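You operate a simulated robot arm through the tools that you are given. There is no shell and no other tool. Be economical: measure what you need, move in short steps, check, and stop when the job is done.

Carry out the task below with a simulated robot arm. There is one attempt and no reset: what you move stays moved.

TASK
Press the steel bushing flush into the blue pulley.
Fine: use the green press; slide back out, pulley back in its place.
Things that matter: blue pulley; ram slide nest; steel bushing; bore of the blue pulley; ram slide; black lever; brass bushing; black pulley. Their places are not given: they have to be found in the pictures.

It is judged by the outcome, as a careful person would: the job done as asked, and still so three seconds after it is handed in. It fails if anything else is knocked over, pushed out of place, dropped, spilled or broken.

THE ROBOT
A 7-joint arm with a two-finger parallel gripper, fixed in place. Base frame: the origin is at the foot of the arm, x ahead of it, y to its left, z up; the work surface is at about z = 0.86. Lengths are in m, angles in degrees, forces in N, time in s.
With the tool pointing down near the work surface it reaches from about 0.3 to 0.7 m from the base axis. Its first joint turns from -66.0 to 66.0 degrees. Payload 1.57 kg.
Tool frame: the origin (TCP) lies between the finger pads and is the grasp point; the fingertips stand 0.03 m ahead of it; z points along the fingers, y is the line along which they close. The gripper opens to 0.11 m. The fingers are 0.024 m wide and 0.012 m thick; the gripper's body (0.048 by 0.112 m) begins 0.078 m behind the TCP.
Orientation is that of the tool frame in the base frame, as a unit quaternion [x, y, z, w]. With the fingers straight down and closing along the base's y, the tool's x points along the base's -x, its y along +y and its z along -z.

THE INTERFACE
- The arm moves only by the tool nudge_tool. Its argument "rows" is a list that holds one entry, the list of rows, each a list of 7 numbers: the shift along the base's x, y, z in m, then the turn, a rotation vector about the base's x, y, z in degrees, then the closure in counts, from 0 (fully open) to 255 (shut). In form: [[[dx, dy, dz, ax, ay, az, grip], ...]]. A call has 1 to 12 rows; each row shifts and turns the commanded pose from where the row before left it. A row lasts 0.2 s, in which the tool goes at most 0.05 m and 8.6 degrees; a call with a longer step from one row to the next is refused whole, and so is a gripper value outside its range. A pose out of reach is approached as far as the arm can. The call stops where the force on the tool passes 70 N (or 10 N more than at its start, if that is more) or the arm is blocked; 0.2 s more then pass. The fingers move at their own pace (about 0.108 m/s each) and stop on an object; they squeeze with about 23 N. The grip force told is the motor's: it shows also when the fingers shut on nothing. Time passes only in rows, and 0.2 s behind the last, so rows that do not move let the fingers close. It gives the time, the measured TCP pose, the force on the tool (base axes), the opening and the grip force at its end, in the units of the frame above (readings bear some noise).
- Cameras (640 x 400 px; columns grow to the right, rows downward): "scene" is fixed at [0.1723, -0.3959, 1.4088]; the picture's right is [0.71, -0.71, 0.00], its down [-0.38, -0.38, -0.85] and it looks along [0.60, 0.60, -0.53] (base axes); focal length 312 px, centre (320, 200). "wrist" rides on the gripper at [-0.036, 0, -0.08] in the tool frame; the picture's right is [0.00, -1.00, 0.00], its down [0.97, 0.00, -0.24] and it looks along [0.24, 0.00, 0.97] (tool axes); focal length 218 px, centre (320, 200).
- get_image(camera): a new picture of that camera. No time passes.
- probe_pixels(camera, pixels): for up to 12 pixels [column, row] of the newest picture of that camera ("zoom" is the newest enlarged one), the place [x, y, z] in the base frame of the surface seen there, good to about 0.002 m. No time passes.
- zoom(camera, box): a new picture of the part [left, top, right, bottom] of that camera's present view, enlarged. No time passes.
- sign_off(): hands the job in; it is judged then, once.

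Work in short steps. Measure before you move; look again where a grasp or a placing could have gone wrong, and mend it. You have 80 turns and 34 pictures in all, the two below and enlarged ones among them. Open the gripper and draw the arm clear of the work before you hand the job in, unless the task says otherwise; then end with one line.

The tools are called after "Emit:" by a JSON object that holds its "api" and its "payload". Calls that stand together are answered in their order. nudge_tool: Moves the arm, as the interface text tells. Its arguments: {"type":"object","properties":{"rows":{"type":"array","items":{"type":"array","items":{"type":"array","items":{"type":"number"}}}}},"required":["rows"]} The other tools are called the same way: get_image (camera) takes a picture; probe_pixels (camera, pixels) gives the place of the surface under pixels of a picture; zoom (camera, box) takes an enlarged picture of a part of a camera's view; sign_off () hands the job in.

At the start:

```text
time_s: 0.0
eef_pos: [0.4733, -0.0795, 1.2389]
tool_rot: [-0.001, 1.0, 0.0, 0.0]
ft_force: [-0.4, 0.3, -0.3]
opening: 0.1101
grasp_force: 0.1
```

scene: 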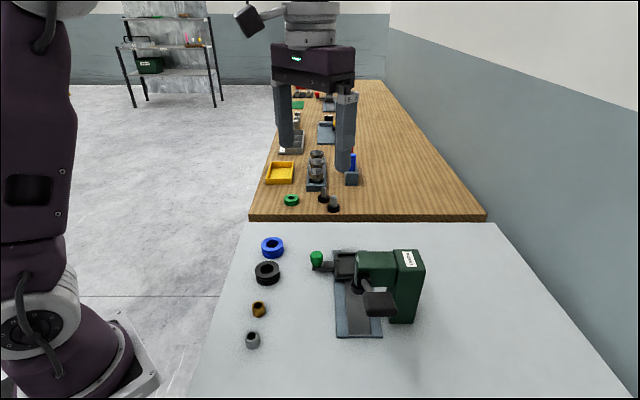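
wrist: 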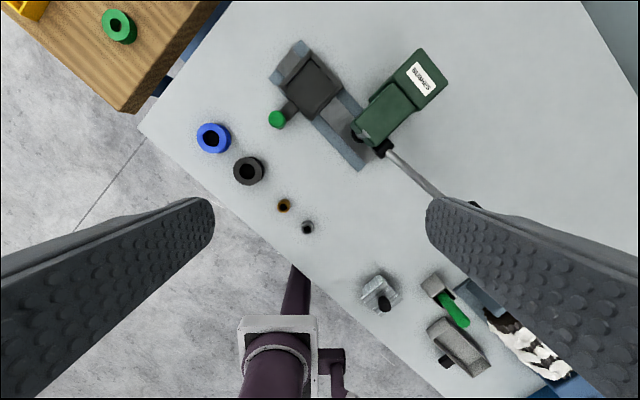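

The scene shows the blue pulley at (272,247), the steel bushing at (252,340) and the press at (375,290). I'll enlarge the press area.

Emit:
{"api": "zoom", "payload": {"camera": "scene", "box": [230, 220, 450, 358]}}

Emit:
{"api": "zoom", "payload": {"camera": "wrist", "box": [180, 30, 480, 240]}}

```text
2.90 times, centred on (340, 289) of scene
```

zoom: 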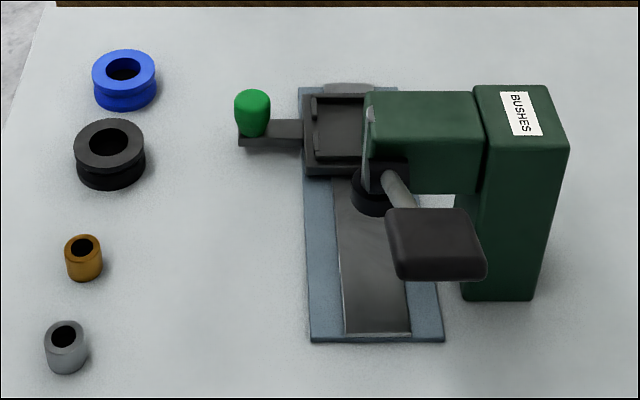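

```text
1.90 times, centred on (330, 135) of wrist
```

zoom: 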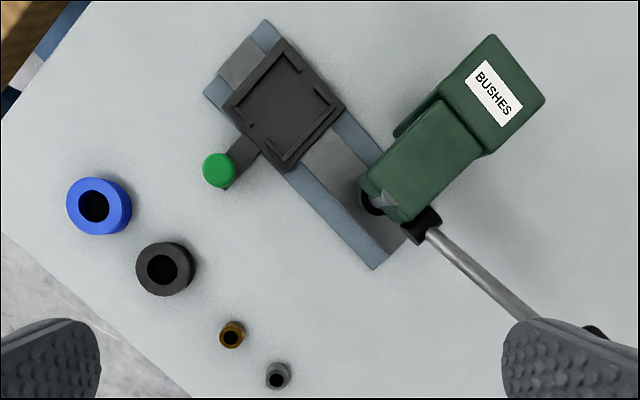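

I'll probe the key points in the wrist enlargement and in the full scene picture.

Emit:
{"api": "probe_pixels", "payload": {"camera": "zoom", "pixels": [[219, 169], [283, 108], [262, 65], [330, 103], [288, 158], [240, 100], [378, 262], [207, 88], [263, 25], [370, 200], [422, 225], [495, 300]]}}

Emit:
{"api": "probe_pixels", "payload": {"camera": "wrist", "pixels": [[213, 128], [223, 140], [200, 136], [211, 138], [226, 130], [238, 171], [249, 171], [284, 205], [307, 227], [307, 222], [302, 228], [312, 228]]}}

Emit:
{"api": "probe_pixels", "payload": {"camera": "scene", "pixels": [[366, 293], [394, 293], [367, 313], [396, 313], [380, 303], [316, 258], [360, 287], [385, 260], [410, 255], [372, 280], [251, 335], [273, 244]]}}

```text
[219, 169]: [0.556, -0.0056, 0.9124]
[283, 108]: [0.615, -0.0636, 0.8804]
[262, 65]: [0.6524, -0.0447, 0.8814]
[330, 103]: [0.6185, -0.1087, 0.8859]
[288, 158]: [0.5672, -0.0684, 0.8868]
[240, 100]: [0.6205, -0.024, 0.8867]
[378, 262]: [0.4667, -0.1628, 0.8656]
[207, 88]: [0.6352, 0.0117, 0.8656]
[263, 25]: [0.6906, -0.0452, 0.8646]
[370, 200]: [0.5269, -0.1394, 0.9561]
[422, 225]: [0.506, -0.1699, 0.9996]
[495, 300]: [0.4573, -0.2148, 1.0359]
```

```text
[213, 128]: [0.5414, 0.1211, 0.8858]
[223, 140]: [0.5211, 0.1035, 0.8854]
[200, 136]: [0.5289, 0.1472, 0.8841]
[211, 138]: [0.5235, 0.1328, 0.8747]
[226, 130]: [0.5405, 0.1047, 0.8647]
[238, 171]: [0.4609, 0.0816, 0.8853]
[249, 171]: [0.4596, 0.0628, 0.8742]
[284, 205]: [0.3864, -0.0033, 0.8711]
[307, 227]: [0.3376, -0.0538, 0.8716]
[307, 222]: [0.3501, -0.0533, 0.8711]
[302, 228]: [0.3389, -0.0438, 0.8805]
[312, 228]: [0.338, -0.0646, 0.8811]
```

```text
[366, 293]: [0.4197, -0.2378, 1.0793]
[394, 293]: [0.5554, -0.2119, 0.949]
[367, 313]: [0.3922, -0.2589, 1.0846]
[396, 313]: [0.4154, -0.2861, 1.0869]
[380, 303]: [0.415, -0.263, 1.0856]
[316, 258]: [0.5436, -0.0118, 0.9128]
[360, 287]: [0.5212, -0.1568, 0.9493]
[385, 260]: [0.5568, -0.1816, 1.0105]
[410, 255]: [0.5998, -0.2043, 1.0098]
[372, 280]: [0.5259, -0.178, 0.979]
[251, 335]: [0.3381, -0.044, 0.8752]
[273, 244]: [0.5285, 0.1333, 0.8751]
```

Zooming in closer on the pulleys and the lever, and probing their edges for exact centres.

Emit:
{"api": "zoom", "payload": {"camera": "wrist", "box": [185, 110, 275, 195]}}

Emit:
{"api": "probe_pixels", "payload": {"camera": "zoom", "pixels": [[100, 100], [560, 60], [200, 60], [320, 200], [160, 140], [240, 150]]}}

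Emit:
{"api": "zoom", "payload": {"camera": "wrist", "box": [330, 230, 600, 400]}}

```text
4.71 times, centred on (230, 152) of wrist
```

zoom: 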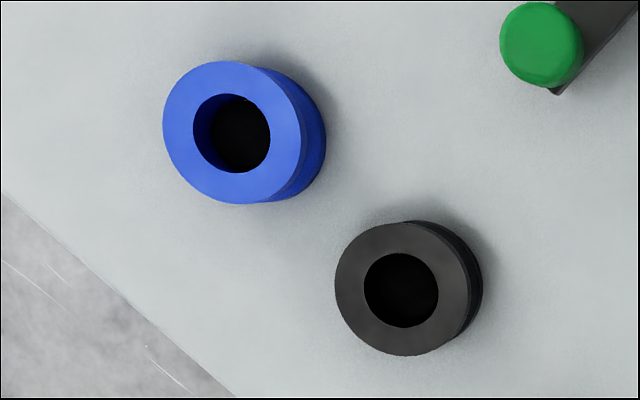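

```text
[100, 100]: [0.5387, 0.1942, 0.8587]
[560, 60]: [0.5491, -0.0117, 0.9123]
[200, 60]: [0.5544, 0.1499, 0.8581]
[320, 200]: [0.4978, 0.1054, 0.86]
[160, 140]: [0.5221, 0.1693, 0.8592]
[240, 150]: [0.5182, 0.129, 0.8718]
```

```text
2.35 times, centred on (465, 315) of wrist
```

zoom: 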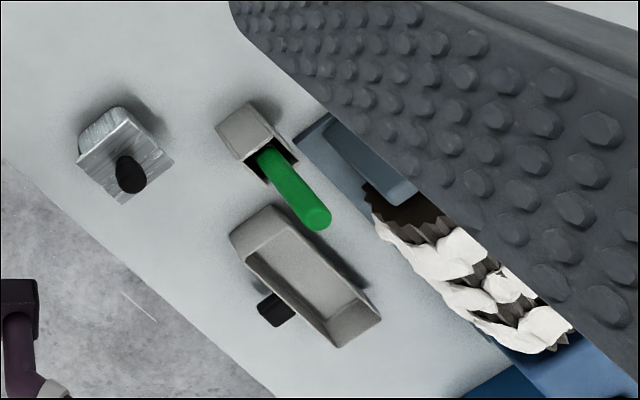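

The table is at about z 0.859. The blue pulley's top centre is near (0.525, 0.1275) at z 0.885, and the nest centre is near (0.617, -0.062). I'll move closer to refine both.

Emit:
{"api": "nudge_tool", "payload": {"rows": [[[0.02, 0.022, -0.032, 0, 0, 0, 0], [0.02, 0.022, -0.032, 0, 0, 0, 0], [0.02, 0.022, -0.032, 0, 0, 0, 0], [0.02, 0.022, -0.032, 0, 0, 0, 0], [0.02, 0.022, -0.032, 0, 0, 0, 0], [0, 0, 0, 0, 0, 0, 0]]]}}

Emit:
{"api": "get_image", "payload": {"camera": "wrist"}}

```text
time_s: 1.4
eef_pos: [0.5732, 0.0294, 1.0783]
tool_rot: [0.0, 1.0, 0.0, 0.0]
ft_force: [0.0, 0.4, 0.1]
opening: 0.1099
grasp_force: 0.0
```

```text
27 pictures are left
```

wrist: 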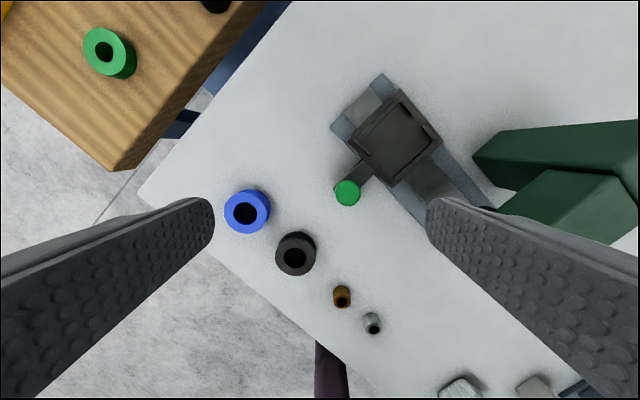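

Emit:
{"api": "zoom", "payload": {"camera": "wrist", "box": [325, 80, 445, 155]}}

Emit:
{"api": "probe_pixels", "payload": {"camera": "zoom", "pixels": [[380, 300], [240, 420], [330, 200], [450, 330], [380, 60], [600, 300]]}}

Emit:
{"api": "probe_pixels", "payload": {"camera": "wrist", "pixels": [[245, 193], [228, 210], [262, 210], [245, 228], [405, 91], [440, 140], [395, 183], [353, 140], [397, 138], [346, 192], [372, 318], [371, 328]]}}

```text
5.33 times, centred on (385, 118) of wrist
```

zoom: 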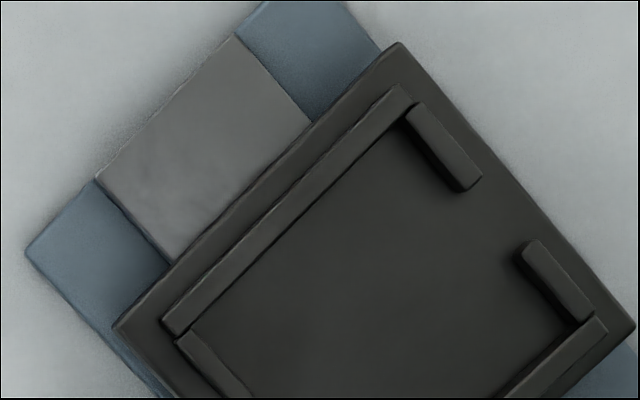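

```text
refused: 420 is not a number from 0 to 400
```

```text
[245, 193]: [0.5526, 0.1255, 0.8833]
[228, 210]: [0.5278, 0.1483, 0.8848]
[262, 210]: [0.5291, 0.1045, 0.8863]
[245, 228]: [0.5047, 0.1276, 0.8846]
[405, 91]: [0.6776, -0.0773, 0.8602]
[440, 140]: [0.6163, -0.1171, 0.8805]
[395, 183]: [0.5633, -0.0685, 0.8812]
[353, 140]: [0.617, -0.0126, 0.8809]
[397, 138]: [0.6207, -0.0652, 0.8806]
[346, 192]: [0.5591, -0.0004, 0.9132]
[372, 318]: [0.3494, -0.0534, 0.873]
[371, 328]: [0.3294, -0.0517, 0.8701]
```

The enlarged picture cut off the nest's bottom, so I'll take a wider one of the nest and another of the pulley.

Emit:
{"api": "zoom", "payload": {"camera": "wrist", "box": [317, 85, 477, 185]}}

Emit:
{"api": "probe_pixels", "payload": {"camera": "zoom", "pixels": [[320, 220], [355, 42], [505, 233], [330, 390], [145, 220], [250, 140], [370, 110], [470, 220], [210, 250], [290, 330], [440, 280], [400, 320]]}}

Emit:
{"api": "zoom", "payload": {"camera": "wrist", "box": [205, 185, 285, 235]}}

```text
4.00 times, centred on (397, 135) of wrist
```

zoom: 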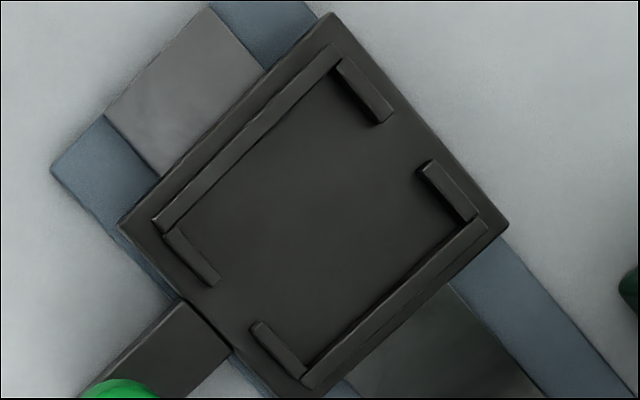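

```text
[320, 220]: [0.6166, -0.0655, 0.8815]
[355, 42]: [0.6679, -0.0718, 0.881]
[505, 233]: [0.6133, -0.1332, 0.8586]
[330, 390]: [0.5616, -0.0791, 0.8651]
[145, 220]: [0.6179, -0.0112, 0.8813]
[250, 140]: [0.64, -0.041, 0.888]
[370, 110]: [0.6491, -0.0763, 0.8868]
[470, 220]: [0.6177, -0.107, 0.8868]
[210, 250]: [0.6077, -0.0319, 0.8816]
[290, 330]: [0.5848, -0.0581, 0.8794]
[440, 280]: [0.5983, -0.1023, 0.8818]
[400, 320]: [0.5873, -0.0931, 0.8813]
```

```text
8.00 times, centred on (245, 210) of wrist
```

zoom: 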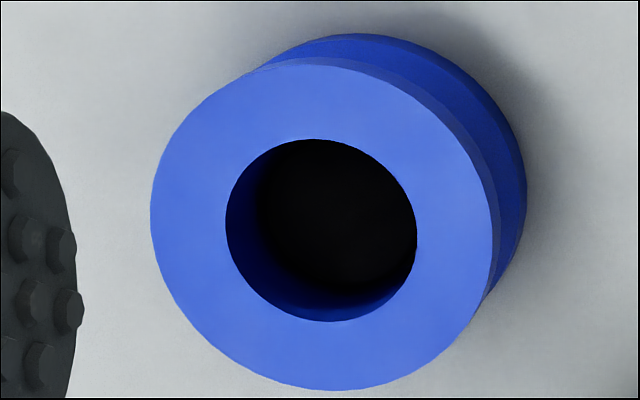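

The pulley centre is (0.5245, 0.1275) with a diameter of about 0.056. The nest pocket centre is (0.616, -0.063), with its floor at 0.881. Next I'll go above the pulley and descend so the fingers take its upper half.

Emit:
{"api": "nudge_tool", "payload": {"rows": [[[-0.0122, 0.0245, -0.0246, 0, 0, 0, 0], [-0.0122, 0.0245, -0.0246, 0, 0, 0, 0], [-0.0122, 0.0245, -0.0246, 0, 0, 0, 0], [-0.0121, 0.0246, -0.0245, 0, 0, 0, 0], [0, 0, -0.03, 0, 0, 0, 0], [0, 0, -0.03, 0, 0, 0, 0], [0, 0, -0.019, 0, 0, 0, 0], [0, 0, 0, 0, 0, 0, 0]]]}}

Emit:
{"api": "get_image", "payload": {"camera": "wrist"}}

```text
time_s: 3.2
eef_pos: [0.5254, 0.1267, 0.9004]
tool_rot: [-0.001, 1.0, 0.0, 0.0]
ft_force: [0.9, 0.0, -0.5]
opening: 0.1099
grasp_force: 0.1
```

```text
23 pictures are left
```

wrist: 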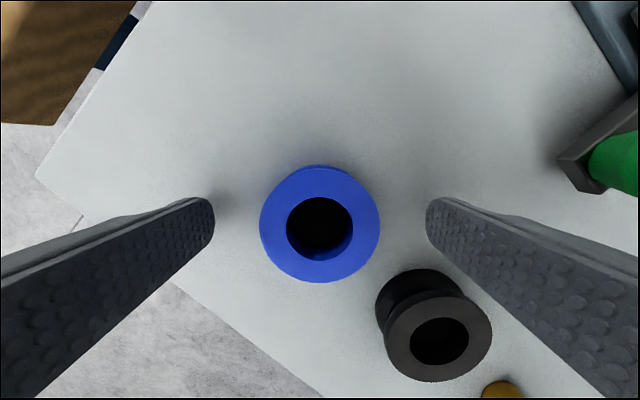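

The pulley is centred at (320,224) between the fingers, so I'll close on it.

Emit:
{"api": "nudge_tool", "payload": {"rows": [[[0, 0, 0, 0, 0, 0, 255], [0, 0, 0, 0, 0, 0, 255], [0, 0, 0, 0, 0, 0, 255]]]}}

```text
time_s: 4.0
eef_pos: [0.5244, 0.1259, 0.9005]
tool_rot: [0.0, 1.0, 0.001, 0.0]
ft_force: [-0.3, -0.1, 0.5]
opening: 0.0561
grasp_force: 23.5
```

Gripped at 0.056. Next: lift 0.09, carry to above the nest, and check.

Emit:
{"api": "nudge_tool", "payload": {"rows": [[[0, 0, 0.03, 0, 0, 0, 255], [0, 0, 0.03, 0, 0, 0, 255], [0, 0, 0.03, 0, 0, 0, 255], [0.0182, -0.0382, 0, 0, 0, 0, 255], [0.0182, -0.0382, 0, 0, 0, 0, 255], [0.0182, -0.0382, 0, 0, 0, 0, 255], [0.0182, -0.0382, 0, 0, 0, 0, 255], [0.0182, -0.0381, 0, 0, 0, 0, 255], [0, 0, -0.03, 0, 0, 0, 255], [0, 0, 0, 0, 0, 0, 255]]]}}

Emit:
{"api": "get_image", "payload": {"camera": "wrist"}}

```text
time_s: 6.2
eef_pos: [0.6134, -0.0629, 0.9602]
tool_rot: [0.0, 1.0, 0.001, 0.0]
ft_force: [0.8, 0.0, -3.4]
opening: 0.0556
grasp_force: 23.1
```

```text
22 pictures are left
```

wrist: 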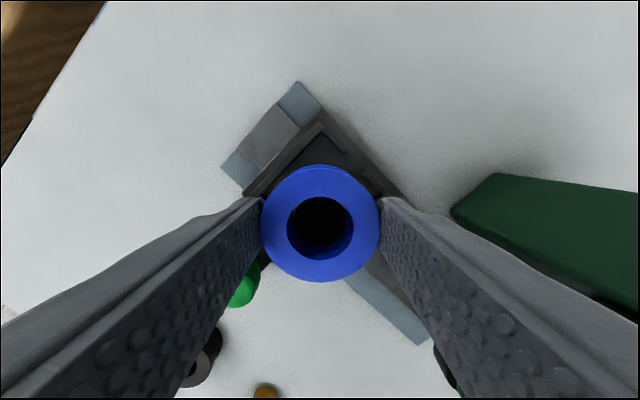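

The pocket corner at (320,122) agrees with the planned centre. Descending to seat the pulley in the nest.

Emit:
{"api": "nudge_tool", "payload": {"rows": [[[0, 0, -0.015, 0, 0, 0, 255], [0, 0, -0.01, 0, 0, 0, 255], [0, 0, -0.006, 0, 0, 0, 255], [0, 0, -0.004, 0, 0, 0, 255], [0, 0, -0.0025, 0, 0, 0, 255], [0, 0, 0, 0, 0, 0, 255]]]}}

Emit:
{"api": "zoom", "payload": {"camera": "wrist", "box": [200, 60, 460, 300]}}

```text
time_s: 7.6
eef_pos: [0.6155, -0.0626, 0.9242]
tool_rot: [0.0, 1.0, -0.001, 0.0]
ft_force: [0.3, -0.2, -4.4]
opening: 0.056
grasp_force: 23.2
```

```text
1.67 times, centred on (330, 180) of wrist
```

zoom: 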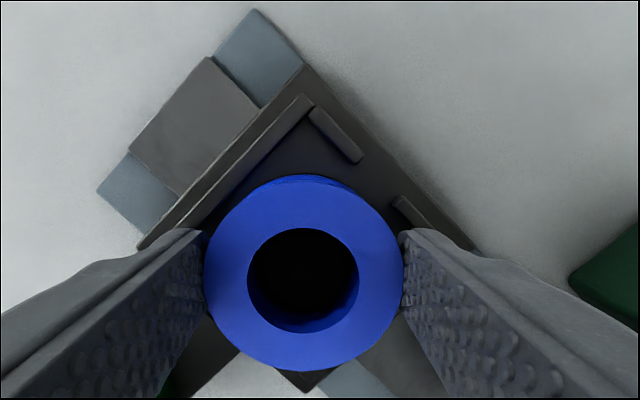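

The pulley sits inside the pocket walls, with readings near the floor level. Releasing and lifting to check.

Emit:
{"api": "nudge_tool", "payload": {"rows": [[[0, 0, -0.001, 0, 0, 0, 255], [0, 0, 0, 0, 0, 0, 100], [0, 0, 0, 0, 0, 0, 60], [0, 0, 0, 0, 0, 0, 60], [0, 0, 0.03, 0, 0, 0, 60], [0, 0, 0.04, 0, 0, 0, 60], [0, 0, 0.04, 0, 0, 0, 60], [0, 0, 0, 0, 0, 0, 60]]]}}

Emit:
{"api": "zoom", "payload": {"camera": "wrist", "box": [220, 100, 420, 260]}}

Emit:
{"api": "probe_pixels", "payload": {"camera": "zoom", "pixels": [[240, 230], [390, 230], [315, 150], [315, 310], [315, 230]]}}

```text
time_s: 9.4
eef_pos: [0.6156, -0.0627, 1.0331]
tool_rot: [0.001, 1.0, 0.0, -0.001]
ft_force: [-0.2, 0.1, 0.4]
opening: 0.0841
grasp_force: 0.0
```

```text
2.50 times, centred on (320, 180) of wrist
```

zoom: 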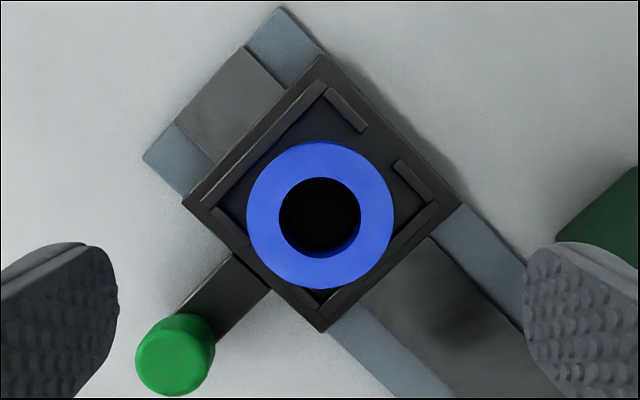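

```text
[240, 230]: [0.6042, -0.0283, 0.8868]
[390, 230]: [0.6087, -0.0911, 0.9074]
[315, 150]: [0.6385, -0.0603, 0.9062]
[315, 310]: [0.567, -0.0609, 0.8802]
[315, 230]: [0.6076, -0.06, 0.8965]
```

The pulley is seated flat, its top at 0.907 and its centre near (0.6145, -0.063). Moving above the steel bushing.

Emit:
{"api": "nudge_tool", "payload": {"rows": [[[-0.046, 0.0016, 0, 0, 0, 0, 60], [-0.046, 0.0016, 0, 0, 0, 0, 60], [-0.046, 0.0016, 0, 0, 0, 0, 60], [-0.046, 0.0016, 0, 0, 0, 0, 60], [-0.046, 0.0016, 0, 0, 0, 0, 60], [-0.0455, 0.0014, -0.01, 0, 0, 0, 60], [0, 0, 0, 0, 0, 0, 60]]]}}

Emit:
{"api": "zoom", "payload": {"camera": "wrist", "box": [260, 160, 380, 240]}}

Emit:
{"api": "probe_pixels", "payload": {"camera": "zoom", "pixels": [[270, 150], [320, 200], [320, 100], [320, 300], [220, 200], [420, 200]]}}

```text
time_s: 11.0
eef_pos: [0.3396, -0.0536, 1.0241]
tool_rot: [0.0, 1.0, 0.0, 0.0]
ft_force: [-0.1, 0.8, 0.6]
opening: 0.0842
grasp_force: 0.1
```

```text
5.00 times, centred on (320, 200) of wrist
```

zoom: 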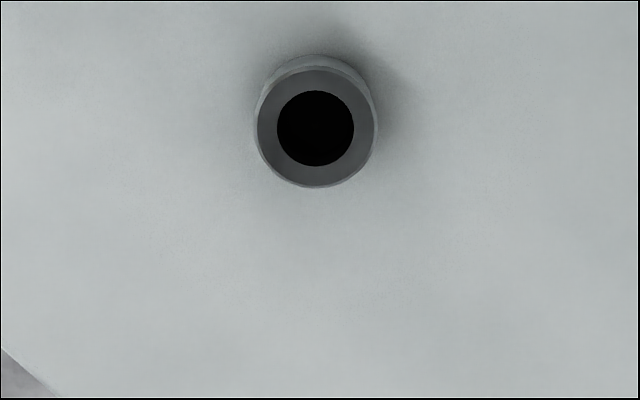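

```text
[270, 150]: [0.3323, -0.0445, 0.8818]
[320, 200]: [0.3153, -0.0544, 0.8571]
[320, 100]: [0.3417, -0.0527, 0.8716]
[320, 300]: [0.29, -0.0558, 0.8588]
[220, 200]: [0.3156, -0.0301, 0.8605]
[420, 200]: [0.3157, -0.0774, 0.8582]
```

The bushing centre is (0.336, -0.053), its top at about 0.8815. Descending to grip its upper half.

Emit:
{"api": "nudge_tool", "payload": {"rows": [[[-0.004, 0.001, -0.03, 0, 0, 0, 60], [0, 0, -0.035, 0, 0, 0, 60], [0, 0, -0.035, 0, 0, 0, 60], [0, 0, -0.0195, 0, 0, 0, 60], [0, 0, 0, 0, 0, 0, 60]]]}}

Emit:
{"api": "zoom", "payload": {"camera": "wrist", "box": [240, 150, 400, 270]}}

```text
time_s: 12.2
eef_pos: [0.3364, -0.0533, 0.9047]
tool_rot: [0.001, 1.0, 0.001, 0.001]
ft_force: [-0.5, -0.2, 0.0]
opening: 0.0843
grasp_force: 0.2
```

```text
3.33 times, centred on (320, 210) of wrist
```

zoom: 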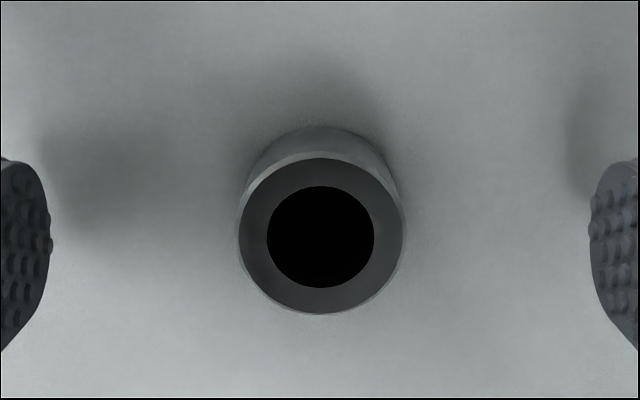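

The bushing is centred between the pads. Closing.

Emit:
{"api": "nudge_tool", "payload": {"rows": [[[0, 0, 0, 0, 0, 0, 255], [0, 0, 0, 0, 0, 0, 255], [0, 0, 0, 0, 0, 0, 255], [0, 0, 0, 0, 0, 0, 255]]]}}

```text
time_s: 13.2
eef_pos: [0.3361, -0.0531, 0.9043]
tool_rot: [0.0, 1.0, 0.0, 0.0]
ft_force: [0.3, -0.3, -0.8]
opening: 0.0245
grasp_force: 23.3
```

Gripped at 0.0245. Lifting and carrying to above the pulley bore.

Emit:
{"api": "nudge_tool", "payload": {"rows": [[[0, 0, 0.035, 0, 0, 0, 255], [0, 0, 0.035, 0, 0, 0, 255], [0.04, -0.0014, 0.02, 0, 0, 0, 255], [0.04, -0.0014, 0, 0, 0, 0, 255], [0.04, -0.0014, 0, 0, 0, 0, 255], [0.04, -0.0014, 0, 0, 0, 0, 255], [0.04, -0.0014, 0, 0, 0, 0, 255], [0.04, -0.0015, 0, 0, 0, 0, 255], [0.0385, -0.0015, 0, 0, 0, 0, 255], [0, 0, 0, 0, 0, 0, 255]]]}}

Emit:
{"api": "zoom", "payload": {"camera": "wrist", "box": [220, 120, 420, 260]}}

Emit:
{"api": "zoom", "payload": {"camera": "scene", "box": [300, 200, 420, 290]}}

```text
time_s: 15.4
eef_pos: [0.6129, -0.063, 0.9924]
tool_rot: [0.0, 1.0, 0.0, -0.001]
ft_force: [-1.0, 0.3, -1.2]
opening: 0.0249
grasp_force: 23.1
```

```text
2.86 times, centred on (320, 190) of wrist
```

zoom: 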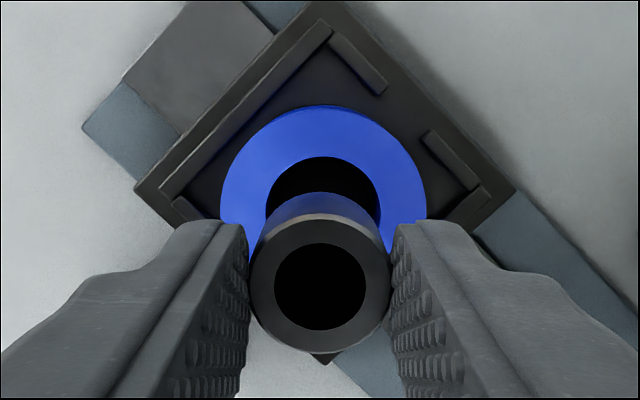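

```text
4.44 times, centred on (360, 245) of scene
```

zoom: 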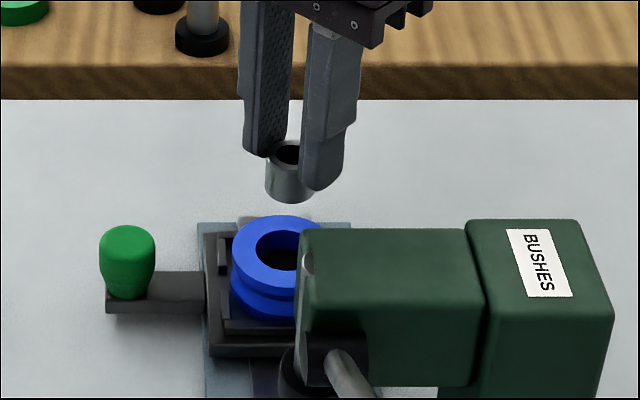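

Bushing and bore are aligned to within about 0.7 mm in y, which I'll correct. Then I'll lower gently until contact.

Emit:
{"api": "nudge_tool", "payload": {"rows": [[[0, -0.0007, -0.02, 0, 0, 0, 255], [0, 0, -0.015, 0, 0, 0, 255], [0, 0, -0.005, 0, 0, 0, 255], [0, 0, -0.003, 0, 0, 0, 255], [0, 0, 0, 0, 0, 0, 255]]]}}

Emit:
{"api": "zoom", "payload": {"camera": "wrist", "box": [240, 130, 400, 270]}}

```text
time_s: 16.6
eef_pos: [0.6133, -0.0625, 0.9506]
tool_rot: [0.0, 1.0, 0.0, 0.0]
ft_force: [0.3, 0.3, -0.1]
opening: 0.0244
grasp_force: 23.1
```

```text
2.86 times, centred on (320, 200) of wrist
```

zoom: 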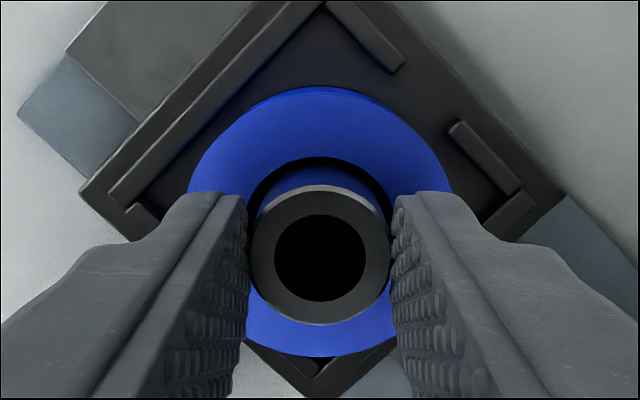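

It's clear so far, with the bushing's foot at the bore mouth. Going on down in small steps until it touches.

Emit:
{"api": "nudge_tool", "payload": {"rows": [[[0, 0, -0.003, 0, 0, 0, 255], [0, 0, -0.003, 0, 0, 0, 255], [0, 0, 0, 0, 0, 0, 255]]]}}

Emit:
{"api": "zoom", "payload": {"camera": "scene", "box": [310, 220, 400, 280]}}

```text
time_s: 17.4
eef_pos: [0.6142, -0.0629, 0.9442]
tool_rot: [0.001, 1.0, 0.0, 0.0]
ft_force: [-0.2, -0.6, 0.4]
opening: 0.0244
grasp_force: 23.1
```

```text
6.67 times, centred on (355, 250) of scene
```

zoom: 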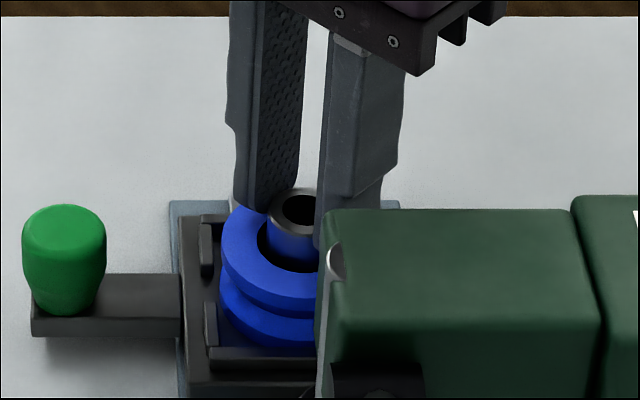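

It's 7 mm into the bore with no contact force yet. Continuing down.

Emit:
{"api": "nudge_tool", "payload": {"rows": [[[0, 0, -0.002, 0, 0, 0, 255], [0, 0, -0.002, 0, 0, 0, 255], [0, 0, 0, 0, 0, 0, 255]]]}}

```text
time_s: 18.2
eef_pos: [0.6153, -0.0645, 0.9393]
tool_rot: [0.0, 1.0, 0.0, 0.001]
ft_force: [-1.6, 1.4, 12.8]
opening: 0.0246
grasp_force: 23.4
```

Contact of 13 N at z 0.939, with the bushing standing about 12 mm deep in the mouth. Opening and lifting to look.

Emit:
{"api": "nudge_tool", "payload": {"rows": [[[0, 0, 0.001, 0, 0, 0, 255], [0, 0, 0, 0, 0, 0, 200], [0, 0, 0, 0, 0, 0, 140], [0, 0, 0, 0, 0, 0, 140], [0, 0, 0.03, 0, 0, 0, 140], [0, 0, 0.04, 0, 0, 0, 140], [0, 0, 0.03, 0, 0, 0, 140], [0, 0, 0, 0, 0, 0, 140]]]}}

Emit:
{"api": "zoom", "payload": {"camera": "wrist", "box": [260, 140, 380, 230]}}

Emit:
{"api": "probe_pixels", "payload": {"camera": "zoom", "pixels": [[275, 215], [365, 215], [320, 260], [320, 165], [240, 250], [400, 150]]}}

```text
time_s: 20.0
eef_pos: [0.6162, -0.0631, 1.0411]
tool_rot: [-0.001, 1.0, 0.0, 0.0]
ft_force: [0.4, 1.0, -0.4]
opening: 0.0498
grasp_force: 0.1
```

```text
4.44 times, centred on (320, 185) of wrist
```

zoom: 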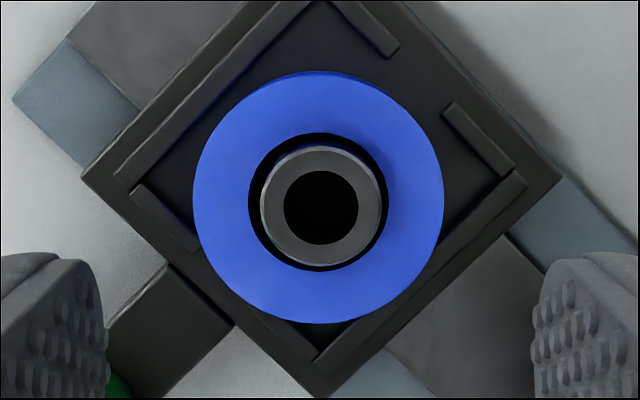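

```text
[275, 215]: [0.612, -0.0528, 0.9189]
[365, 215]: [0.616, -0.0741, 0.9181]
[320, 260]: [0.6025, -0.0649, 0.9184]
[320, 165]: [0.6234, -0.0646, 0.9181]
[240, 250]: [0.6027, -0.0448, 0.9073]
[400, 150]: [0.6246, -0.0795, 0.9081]
```

The bushing stands upright in the bore, 11 mm proud and centred to about 1 mm. Next: turn 45° and go above the green knob at (0.557, -0.0035).

Emit:
{"api": "nudge_tool", "payload": {"rows": [[[-0.0096, 0.01, 0, 0, 0, -7.5, 110], [-0.0096, 0.01, 0, 0, 0, -7.5, 110], [-0.0096, 0.01, 0, 0, 0, -7.5, 110], [-0.0096, 0.01, 0, 0, 0, -7.5, 110], [-0.0096, 0.01, 0, 0, 0, -7.5, 110], [-0.0095, 0.0102, -0.02, 0, 0, -7.5, 110], [0, 0, -0.02, 0, 0, 0, 110], [0, 0, 0, 0, 0, 0, 110]]]}}

Emit:
{"api": "get_image", "payload": {"camera": "wrist"}}

```text
time_s: 21.8
eef_pos: [0.557, -0.0024, 1.0027]
tool_rot: [0.383, 0.924, 0.0, 0.0]
ft_force: [0.1, -0.2, 0.2]
opening: 0.0627
grasp_force: 0.0
```

```text
12 pictures are left
```

wrist: 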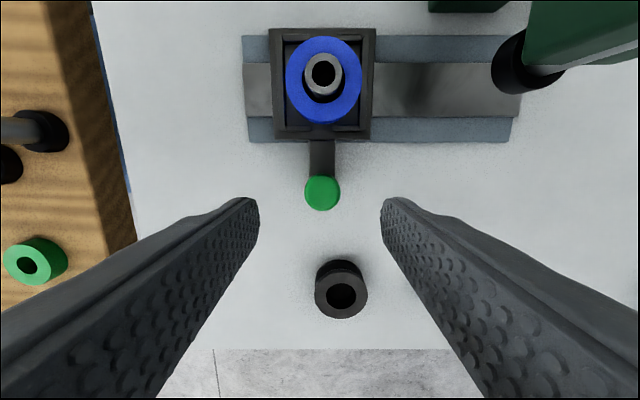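

The knob at (322,192) is centred between the fingers. Descending and gripping it; the bar lies underneath, so the fingertips stay at about 0.895.

Emit:
{"api": "nudge_tool", "payload": {"rows": [[[0, 0, -0.03, 0, 0, 0, 110], [0, 0, -0.03, 0, 0, 0, 110], [0, 0, -0.015, 0, 0, 0, 110], [0, 0, 0, 0, 0, 0, 110], [0, 0, 0, 0, 0, 0, 255], [0, 0, 0, 0, 0, 0, 255], [0, 0, 0, 0, 0, 0, 255], [0, 0, 0, 0, 0, 0, 255]]]}}

```text
time_s: 23.6
eef_pos: [0.5571, -0.0048, 0.9282]
tool_rot: [0.383, 0.924, -0.001, -0.001]
ft_force: [-9.4, -10.1, -6.5]
opening: 0.0296
grasp_force: 38.6
```

The knob is gripped. Sliding the carriage toward the ram along (-0.707, -0.707) in gentle steps.

Emit:
{"api": "nudge_tool", "payload": {"rows": [[[-0.004, -0.004, 0, 0, 0, 0, 255], [-0.006, -0.006, 0, 0, 0, 0, 255], [-0.007, -0.007, 0, 0, 0, 0, 255], [-0.007, -0.007, 0, 0, 0, 0, 255], [-0.007, -0.007, 0, 0, 0, 0, 255], [-0.007, -0.007, 0, 0, 0, 0, 255], [-0.007, -0.007, 0, 0, 0, 0, 255], [-0.007, -0.007, 0, 0, 0, 0, 255], [-0.006, -0.006, 0, 0, 0, 0, 255], [-0.004, -0.004, 0, 0, 0, 0, 255], [0, 0, 0, 0, 0, 0, 255]]]}}

Emit:
{"api": "get_image", "payload": {"camera": "wrist"}}

```text
time_s: 26.0
eef_pos: [0.4959, -0.0652, 0.9252]
tool_rot: [0.383, 0.924, 0.0, 0.001]
ft_force: [16.4, -15.6, -3.1]
opening: 0.0296
grasp_force: 39.9
```

```text
11 pictures are left
```

wrist: 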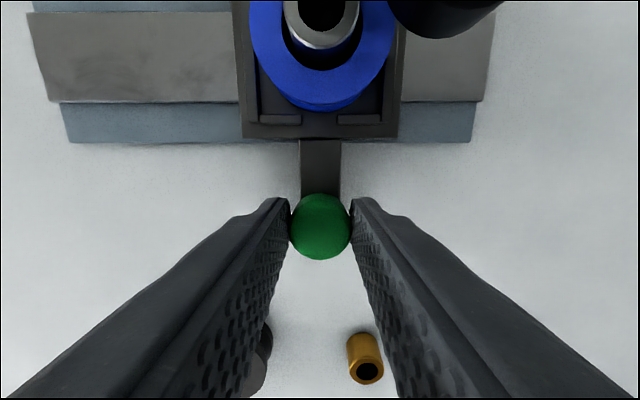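

The slide has moved about 0.086 and the ram is still roughly 0.03 ahead, with a slight sideways load. I'll continue with a small sideways relief, watching for the stop.

Emit:
{"api": "nudge_tool", "payload": {"rows": [[[-0.002, -0.005, 0, 0, 0, 0, 255], [-0.0035, -0.0038, 0, 0, 0, 0, 255], [-0.0035, -0.0037, 0, 0, 0, 0, 255], [-0.0035, -0.0037, 0, 0, 0, 0, 255], [0, 0, 0, 0, 0, 0, 255]]]}}

```text
time_s: 27.2
eef_pos: [0.4814, -0.0807, 0.9259]
tool_rot: [0.382, 0.924, 0.001, -0.004]
ft_force: [-4.4, 3.5, -29.4]
opening: 0.0299
grasp_force: 39.5
```

A -29 N vertical load appeared, so I'll look before going on.

Emit:
{"api": "zoom", "payload": {"camera": "scene", "box": [260, 190, 440, 340]}}

```text
2.67 times, centred on (350, 265) of scene
```

zoom: 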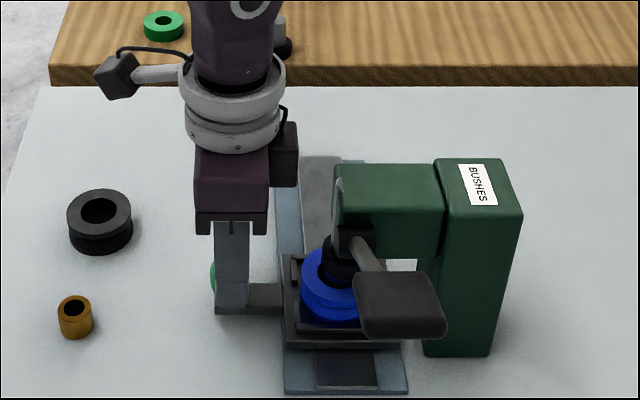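

The gripper is clear of the head, so the vertical load likely comes from squeezing the tapered knob. Continuing in small steps to find the stop.

Emit:
{"api": "nudge_tool", "payload": {"rows": [[[-0.002, -0.002, -0.001, 0, 0, 0, 255], [-0.002, -0.002, -0.001, 0, 0, 0, 255], [0, 0, 0, 0, 0, 0, 255]]]}}

```text
time_s: 28.0
eef_pos: [0.4777, -0.085, 0.9262]
tool_rot: [0.383, 0.924, 0.0, 0.0]
ft_force: [-13.9, 15.7, 20.3]
opening: 0.03
grasp_force: 39.7
```

No stop yet. Relieving the side load and going a little further.

Emit:
{"api": "nudge_tool", "payload": {"rows": [[[-0.003, -0.001, 0.001, 0, 0, 0, 255], [-0.002, -0.002, 0, 0, 0, 0, 255], [0, 0, 0, 0, 0, 0, 255]]]}}

Emit:
{"api": "zoom", "payload": {"camera": "wrist", "box": [220, 0, 500, 175]}}

```text
time_s: 28.8
eef_pos: [0.4725, -0.0892, 0.925]
tool_rot: [0.383, 0.924, 0.0, 0.0]
ft_force: [-3.1, -0.1, -9.3]
opening: 0.0297
grasp_force: 39.2
```

```text
2.29 times, centred on (360, 88) of wrist
```

zoom: 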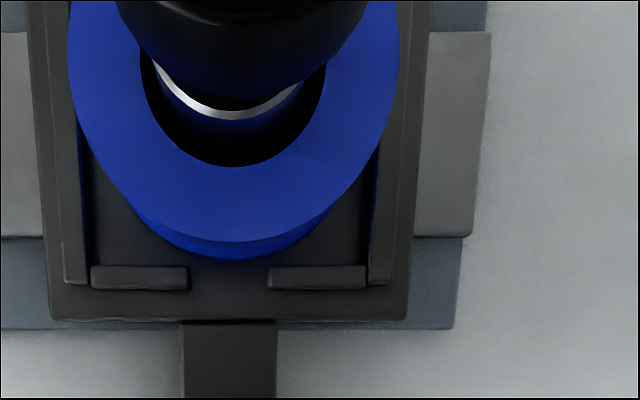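

The ram axis (col 243) is still about 1–2 mm further along than the bushing (col ~231). I'll nudge on slightly and feel for the stop.

Emit:
{"api": "nudge_tool", "payload": {"rows": [[[-0.001, -0.001, 0, 0, 0, 0, 255], [-0.001, -0.001, 0, 0, 0, 0, 255], [-0.001, -0.001, 0, 0, 0, 0, 255], [0, 0, 0, 0, 0, 0, 255]]]}}

```text
time_s: 29.8
eef_pos: [0.4722, -0.0903, 0.926]
tool_rot: [0.382, 0.924, 0.002, 0.001]
ft_force: [19.1, 6.1, -9.0]
opening: 0.0297
grasp_force: 39.1
```

The stop is felt at 18 N along the slide direction. Backing off the command, releasing the knob, and rising clear.

Emit:
{"api": "nudge_tool", "payload": {"rows": [[[0.0013, 0.0013, 0, 0, 0, 0, 255], [0, 0, 0, 0, 0, 0, 110], [0, 0, 0, 0, 0, 0, 110], [0, 0, 0, 0, 0, 0, 110], [0, 0, 0.03, 0, 0, 0, 110], [0, 0, 0.05, 0, 0, 0, 110], [0, 0, 0.05, 0, 0, 0, 110], [0, 0, 0.05, 0, 0, 0, 110], [0, 0, 0.05, 0, 0, 0, 110], [0, 0, 0, 0, 0, 0, 255], [0, 0, 0, 0, 0, 0, 255]]]}}

Emit:
{"api": "zoom", "payload": {"camera": "scene", "box": [320, 225, 440, 335]}}

Emit:
{"api": "probe_pixels", "payload": {"camera": "zoom", "pixels": [[180, 240], [280, 240], [190, 300], [300, 300], [240, 270], [240, 330], [190, 200], [170, 170], [200, 225], [150, 180], [290, 325], [200, 330]]}}

```text
time_s: 32.2
eef_pos: [0.4724, -0.0877, 1.1557]
tool_rot: [0.383, 0.924, 0.0, 0.0]
ft_force: [-0.5, -0.6, -0.5]
opening: 0.0
grasp_force: 21.1
```

```text
3.64 times, centred on (380, 280) of scene
```

zoom: 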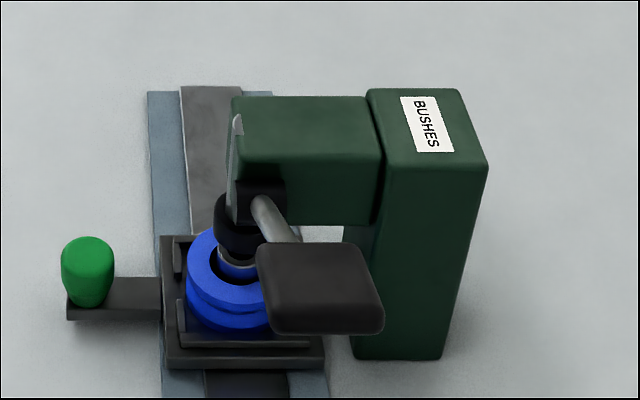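

```text
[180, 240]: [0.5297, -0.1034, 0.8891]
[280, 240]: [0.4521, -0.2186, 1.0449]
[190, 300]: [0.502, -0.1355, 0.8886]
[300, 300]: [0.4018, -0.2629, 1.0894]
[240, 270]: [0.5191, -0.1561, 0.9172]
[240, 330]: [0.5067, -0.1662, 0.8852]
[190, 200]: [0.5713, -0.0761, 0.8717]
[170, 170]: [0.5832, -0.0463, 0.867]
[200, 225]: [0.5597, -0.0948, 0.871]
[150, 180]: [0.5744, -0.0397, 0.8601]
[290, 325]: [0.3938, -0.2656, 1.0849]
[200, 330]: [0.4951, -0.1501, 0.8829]
```

The bushing is aligned under the ram. The paddle of the black lever is centred near (0.405, -0.262) with its top at about 1.087. Moving the closed fingers above it.

Emit:
{"api": "nudge_tool", "payload": {"rows": [[[0, 0, 0.02, 0, 0, 0, 255], [-0.0135, -0.0349, 0, 0, 0, 0, 255], [-0.0135, -0.0349, 0, 0, 0, 0, 255], [-0.0135, -0.0349, 0, 0, 0, 0, 255], [-0.0135, -0.0349, 0, 0, 0, 0, 255], [-0.0134, -0.0347, 0, 0, 0, 0, 255], [0, 0, -0.03, 0, 0, 0, 255], [0, 0, -0.02, 0, 0, 0, 255], [0, 0, 0, 0, 0, 0, 255]]]}}

Emit:
{"api": "get_image", "payload": {"camera": "wrist"}}

```text
time_s: 34.2
eef_pos: [0.4035, -0.2638, 1.1248]
tool_rot: [0.382, 0.924, 0.0, 0.0]
ft_force: [-0.9, 0.2, -0.1]
opening: 0.0
grasp_force: 21.8
```

```text
7 pictures are left
```

wrist: 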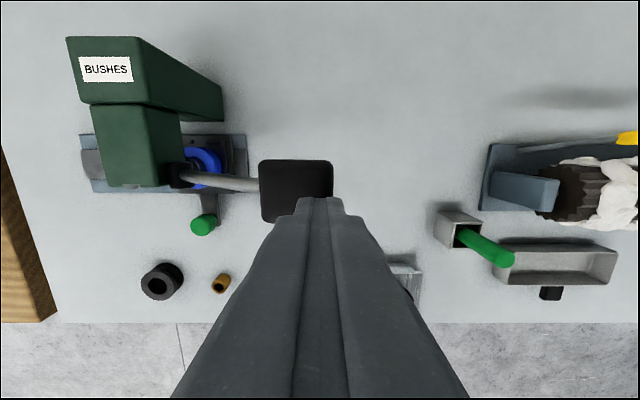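

The paddle spans cols 260–332, rows 160–222, so its centre is about (0.421, -0.263). I'll shift over it and begin pressing down along the lever's arc.

Emit:
{"api": "nudge_tool", "payload": {"rows": [[[0.0145, -0.0015, 0, 0, 0, 0, 255], [0, 0, -0.007, 0, 0, 0, 255], [-0.0028, -0.0028, -0.0065, 0, 0, 0, 255], [-0.0028, -0.0028, -0.0065, 0, 0, 0, 255], [-0.0023, -0.0023, -0.0068, 0, 0, 0, 255], [-0.0022, -0.0022, -0.0069, 0, 0, 0, 255], [0, 0, 0, 0, 0, 0, 255]]]}}

```text
time_s: 35.8
eef_pos: [0.4083, -0.2757, 1.0913]
tool_rot: [0.382, 0.924, -0.001, -0.001]
ft_force: [-0.8, -1.0, 2.3]
opening: 0.0
grasp_force: 21.4
```

It's moving with light force. Continuing along the arc.

Emit:
{"api": "nudge_tool", "payload": {"rows": [[[-0.0017, -0.0017, -0.0072, 0, 0, 0, 255], [-0.0017, -0.0017, -0.0072, 0, 0, 0, 255], [-0.0012, -0.0012, -0.0074, 0, 0, 0, 255], [-0.0012, -0.0012, -0.0074, 0, 0, 0, 255], [-0.0006, -0.0006, -0.0075, 0, 0, 0, 255], [-0.0006, -0.0006, -0.0075, 0, 0, 0, 255], [0, 0, 0, 0, 0, 0, 255]]]}}

Emit:
{"api": "zoom", "payload": {"camera": "scene", "box": [320, 225, 440, 335]}}

```text
time_s: 37.4
eef_pos: [0.4016, -0.2841, 1.0483]
tool_rot: [0.383, 0.924, 0.0, 0.001]
ft_force: [-11.4, -10.6, 10.7]
opening: 0.0001
grasp_force: 21.3
```

```text
3.64 times, centred on (380, 280) of scene
```

zoom: 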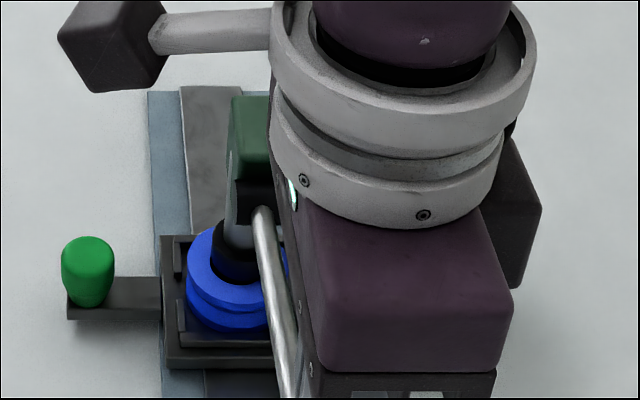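

The ram has come down onto the bushing, with the force rising to about 11 N. Continuing to press.

Emit:
{"api": "nudge_tool", "payload": {"rows": [[[-0.0007, -0.0007, -0.006, 0, 0, 0, 255], [-0.0003, -0.0003, -0.006, 0, 0, 0, 255], [0, 0, -0.006, 0, 0, 0, 255], [0, 0, 0, 0, 0, 0, 255]]]}}

Emit:
{"api": "get_image", "payload": {"camera": "wrist"}}

```text
time_s: 38.1
eef_pos: [0.4009, -0.2839, 1.0375]
tool_rot: [0.382, 0.924, 0.0, 0.002]
ft_force: [-9.0, 8.7, 33.8]
opening: 0.0
grasp_force: 21.7
stopped in row 3: the force on the tool passed its limit (the readings are from after the stop); the commanded pose is now the measured one
```

```text
5 pictures are left
```

wrist: 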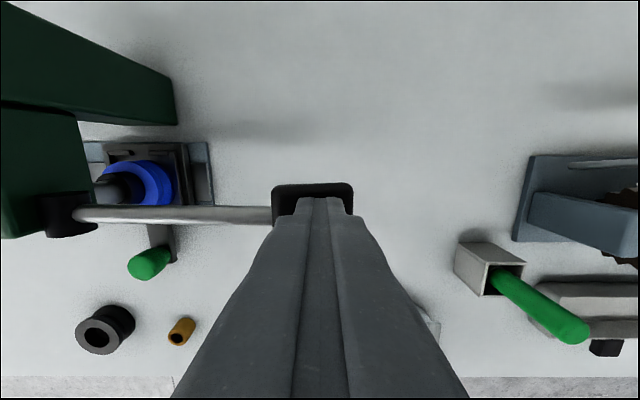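

The limit was reached at tip z ≈ 1.0075 with the paddle still squarely under the fingertips. Pressing again more slowly to see whether it still yields.

Emit:
{"api": "nudge_tool", "payload": {"rows": [[[0, 0, -0.002, 0, 0, 0, 255], [0, 0, -0.002, 0, 0, 0, 255], [0, 0, -0.002, 0, 0, 0, 255], [0, 0, -0.002, 0, 0, 0, 255], [0, 0, -0.002, 0, 0, 0, 255], [0, 0, 0, 0, 0, 0, 255]]]}}

```text
time_s: 38.6
eef_pos: [0.4007, -0.2851, 1.038]
tool_rot: [0.382, 0.924, -0.001, 0.004]
ft_force: [-9.5, 11.3, 32.2]
opening: 0.0001
grasp_force: 21.4
stopped in row 2: the force on the tool passed its limit (the readings are from after the stop); the commanded pose is now the measured one
```

It's a firm stop with no more movement. I'll rise off the paddle and look.

Emit:
{"api": "nudge_tool", "payload": {"rows": [[[0, 0, 0.01, 0, 0, 0, 255], [0, 0, 0.03, 0, 0, 0, 255], [0, 0, 0.05, 0, 0, 0, 255], [0, 0, 0.05, 0, 0, 0, 255], [0.0, 0.04, 0.02, 0, 0, 0, 255], [0, 0.04, 0, 0, 0, 0, 255], [0, 0.04, 0, 0, 0, 0, 255], [0, 0.04, 0, 0, 0, 0, 255], [0, 0, 0, 0, 0, 0, 255]]]}}

Emit:
{"api": "zoom", "payload": {"camera": "scene", "box": [320, 225, 440, 335]}}

Emit:
{"api": "probe_pixels", "payload": {"camera": "zoom", "pixels": [[237, 260], [237, 270], [222, 270], [237, 245], [237, 290], [205, 270], [240, 232], [300, 300], [320, 270], [90, 260], [280, 240]]}}

```text
time_s: 40.6
eef_pos: [0.4011, -0.1246, 1.1935]
tool_rot: [0.382, 0.924, -0.001, 0.004]
ft_force: [-0.6, 0.4, 0.1]
opening: 0.0001
grasp_force: 21.3
```

```text
3.64 times, centred on (380, 280) of scene
```

zoom: 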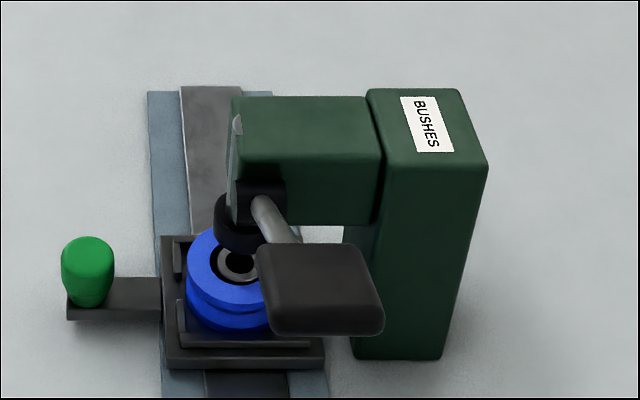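

```text
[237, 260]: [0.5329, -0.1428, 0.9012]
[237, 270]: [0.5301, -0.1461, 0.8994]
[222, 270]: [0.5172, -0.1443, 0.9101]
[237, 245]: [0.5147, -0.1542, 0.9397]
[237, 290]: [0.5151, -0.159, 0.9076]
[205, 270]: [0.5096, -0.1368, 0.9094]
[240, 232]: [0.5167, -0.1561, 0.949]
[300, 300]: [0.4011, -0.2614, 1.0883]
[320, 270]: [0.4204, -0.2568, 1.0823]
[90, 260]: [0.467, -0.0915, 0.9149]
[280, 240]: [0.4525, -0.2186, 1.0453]
```

The lever has sprung back up, and the bushing is down inside the pulley. Next: remove a slight tool tilt, go above the knob at (0.472, -0.090) and grip it.

Emit:
{"api": "nudge_tool", "payload": {"rows": [[[0.0237, 0.0116, 0, 0.18, 0.42, 0, 110], [0.0237, 0.0116, 0, 0, 0, 0, 110], [0.0237, 0.0116, 0, 0, 0, 0, 110], [0, 0, -0.05, 0, 0, 0, 110], [0, 0, -0.05, 0, 0, 0, 110], [0, 0, -0.05, 0, 0, 0, 110], [0, 0, -0.05, 0, 0, 0, 110], [0, 0, 0, 0, 0, 0, 110]]]}}

Emit:
{"api": "get_image", "payload": {"camera": "wrist"}}

```text
time_s: 42.4
eef_pos: [0.471, -0.0899, 0.9953]
tool_rot: [0.382, 0.924, 0.0, 0.001]
ft_force: [1.1, 0.5, 0.6]
opening: 0.0625
grasp_force: 0.1
```

```text
3 pictures are left
```

wrist: 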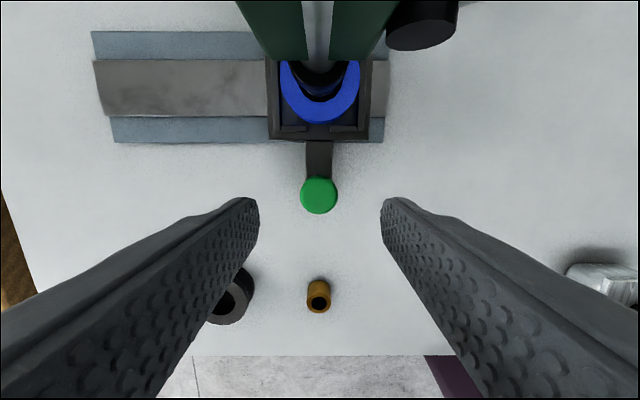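

The knob at (319,195) is centred. Descending and gripping.

Emit:
{"api": "nudge_tool", "payload": {"rows": [[[0, 0, -0.03, 0, 0, 0, 110], [0, 0, -0.03, 0, 0, 0, 110], [0, 0, -0.009, 0, 0, 0, 110], [0, 0, 0, 0, 0, 0, 110], [0, 0, 0, 0, 0, 0, 255], [0, 0, 0, 0, 0, 0, 255], [0, 0, 0, 0, 0, 0, 255], [0, 0, 0, 0, 0, 0, 255]]]}}

Emit:
{"api": "nudge_tool", "payload": {"rows": [[[0.004, 0.004, 0, 0, 0, 0, 255], [0.006, 0.0061, 0, 0, 0, 0, 255], [0.007, 0.0071, 0, 0, 0, 0, 255], [0.007, 0.0071, 0, 0, 0, 0, 255], [0.007, 0.0071, 0, 0, 0, 0, 255], [0.007, 0.0071, 0, 0, 0, 0, 255], [0.007, 0.0071, 0, 0, 0, 0, 255], [0.007, 0.0071, 0, 0, 0, 0, 255], [0.006, 0.0061, 0, 0, 0, 0, 255], [0.004, 0.004, 0, 0, 0, 0, 255], [0, 0, 0, 0, 0, 0, 255]]]}}

```text
time_s: 44.2
eef_pos: [0.4699, -0.0895, 0.9271]
tool_rot: [0.381, 0.925, -0.001, 0.001]
ft_force: [1.6, 0.9, -13.4]
opening: 0.0297
grasp_force: 39.5
```

```text
time_s: 46.6
eef_pos: [0.5349, -0.0285, 0.9277]
tool_rot: [0.382, 0.924, -0.001, 0.001]
ft_force: [-10.1, 9.6, 2.9]
opening: 0.0297
grasp_force: 39.0
```

The slide is following. Going the remaining ~0.033 to its original position.

Emit:
{"api": "nudge_tool", "payload": {"rows": [[[0.005, 0.0065, 0, 0, 0, 0, 255], [0.006, 0.0065, 0, 0, 0, 0, 255], [0.005, 0.0055, 0, 0, 0, 0, 255], [0.003, 0.003, 0, 0, 0, 0, 255], [0.0025, 0.0025, 0, 0, 0, 0, 255], [0, 0, 0, 0, 0, 0, 255]]]}}

```text
time_s: 48.0
eef_pos: [0.5563, -0.0041, 0.9268]
tool_rot: [0.383, 0.924, -0.003, 0.001]
ft_force: [-3.7, -3.5, -2.5]
opening: 0.0297
grasp_force: 39.0
```

Nearly at the original pose. One more millimetre to feel for the outer stop.

Emit:
{"api": "nudge_tool", "payload": {"rows": [[[0.001, 0.001, 0, 0, 0, 0, 255], [0.001, 0.001, 0, 0, 0, 0, 255], [0, 0, 0, 0, 0, 0, 255]]]}}

```text
time_s: 48.8
eef_pos: [0.5568, -0.0044, 0.9275]
tool_rot: [0.383, 0.924, -0.004, -0.001]
ft_force: [-19.2, -30.9, 5.6]
opening: 0.0297
grasp_force: 39.0
```

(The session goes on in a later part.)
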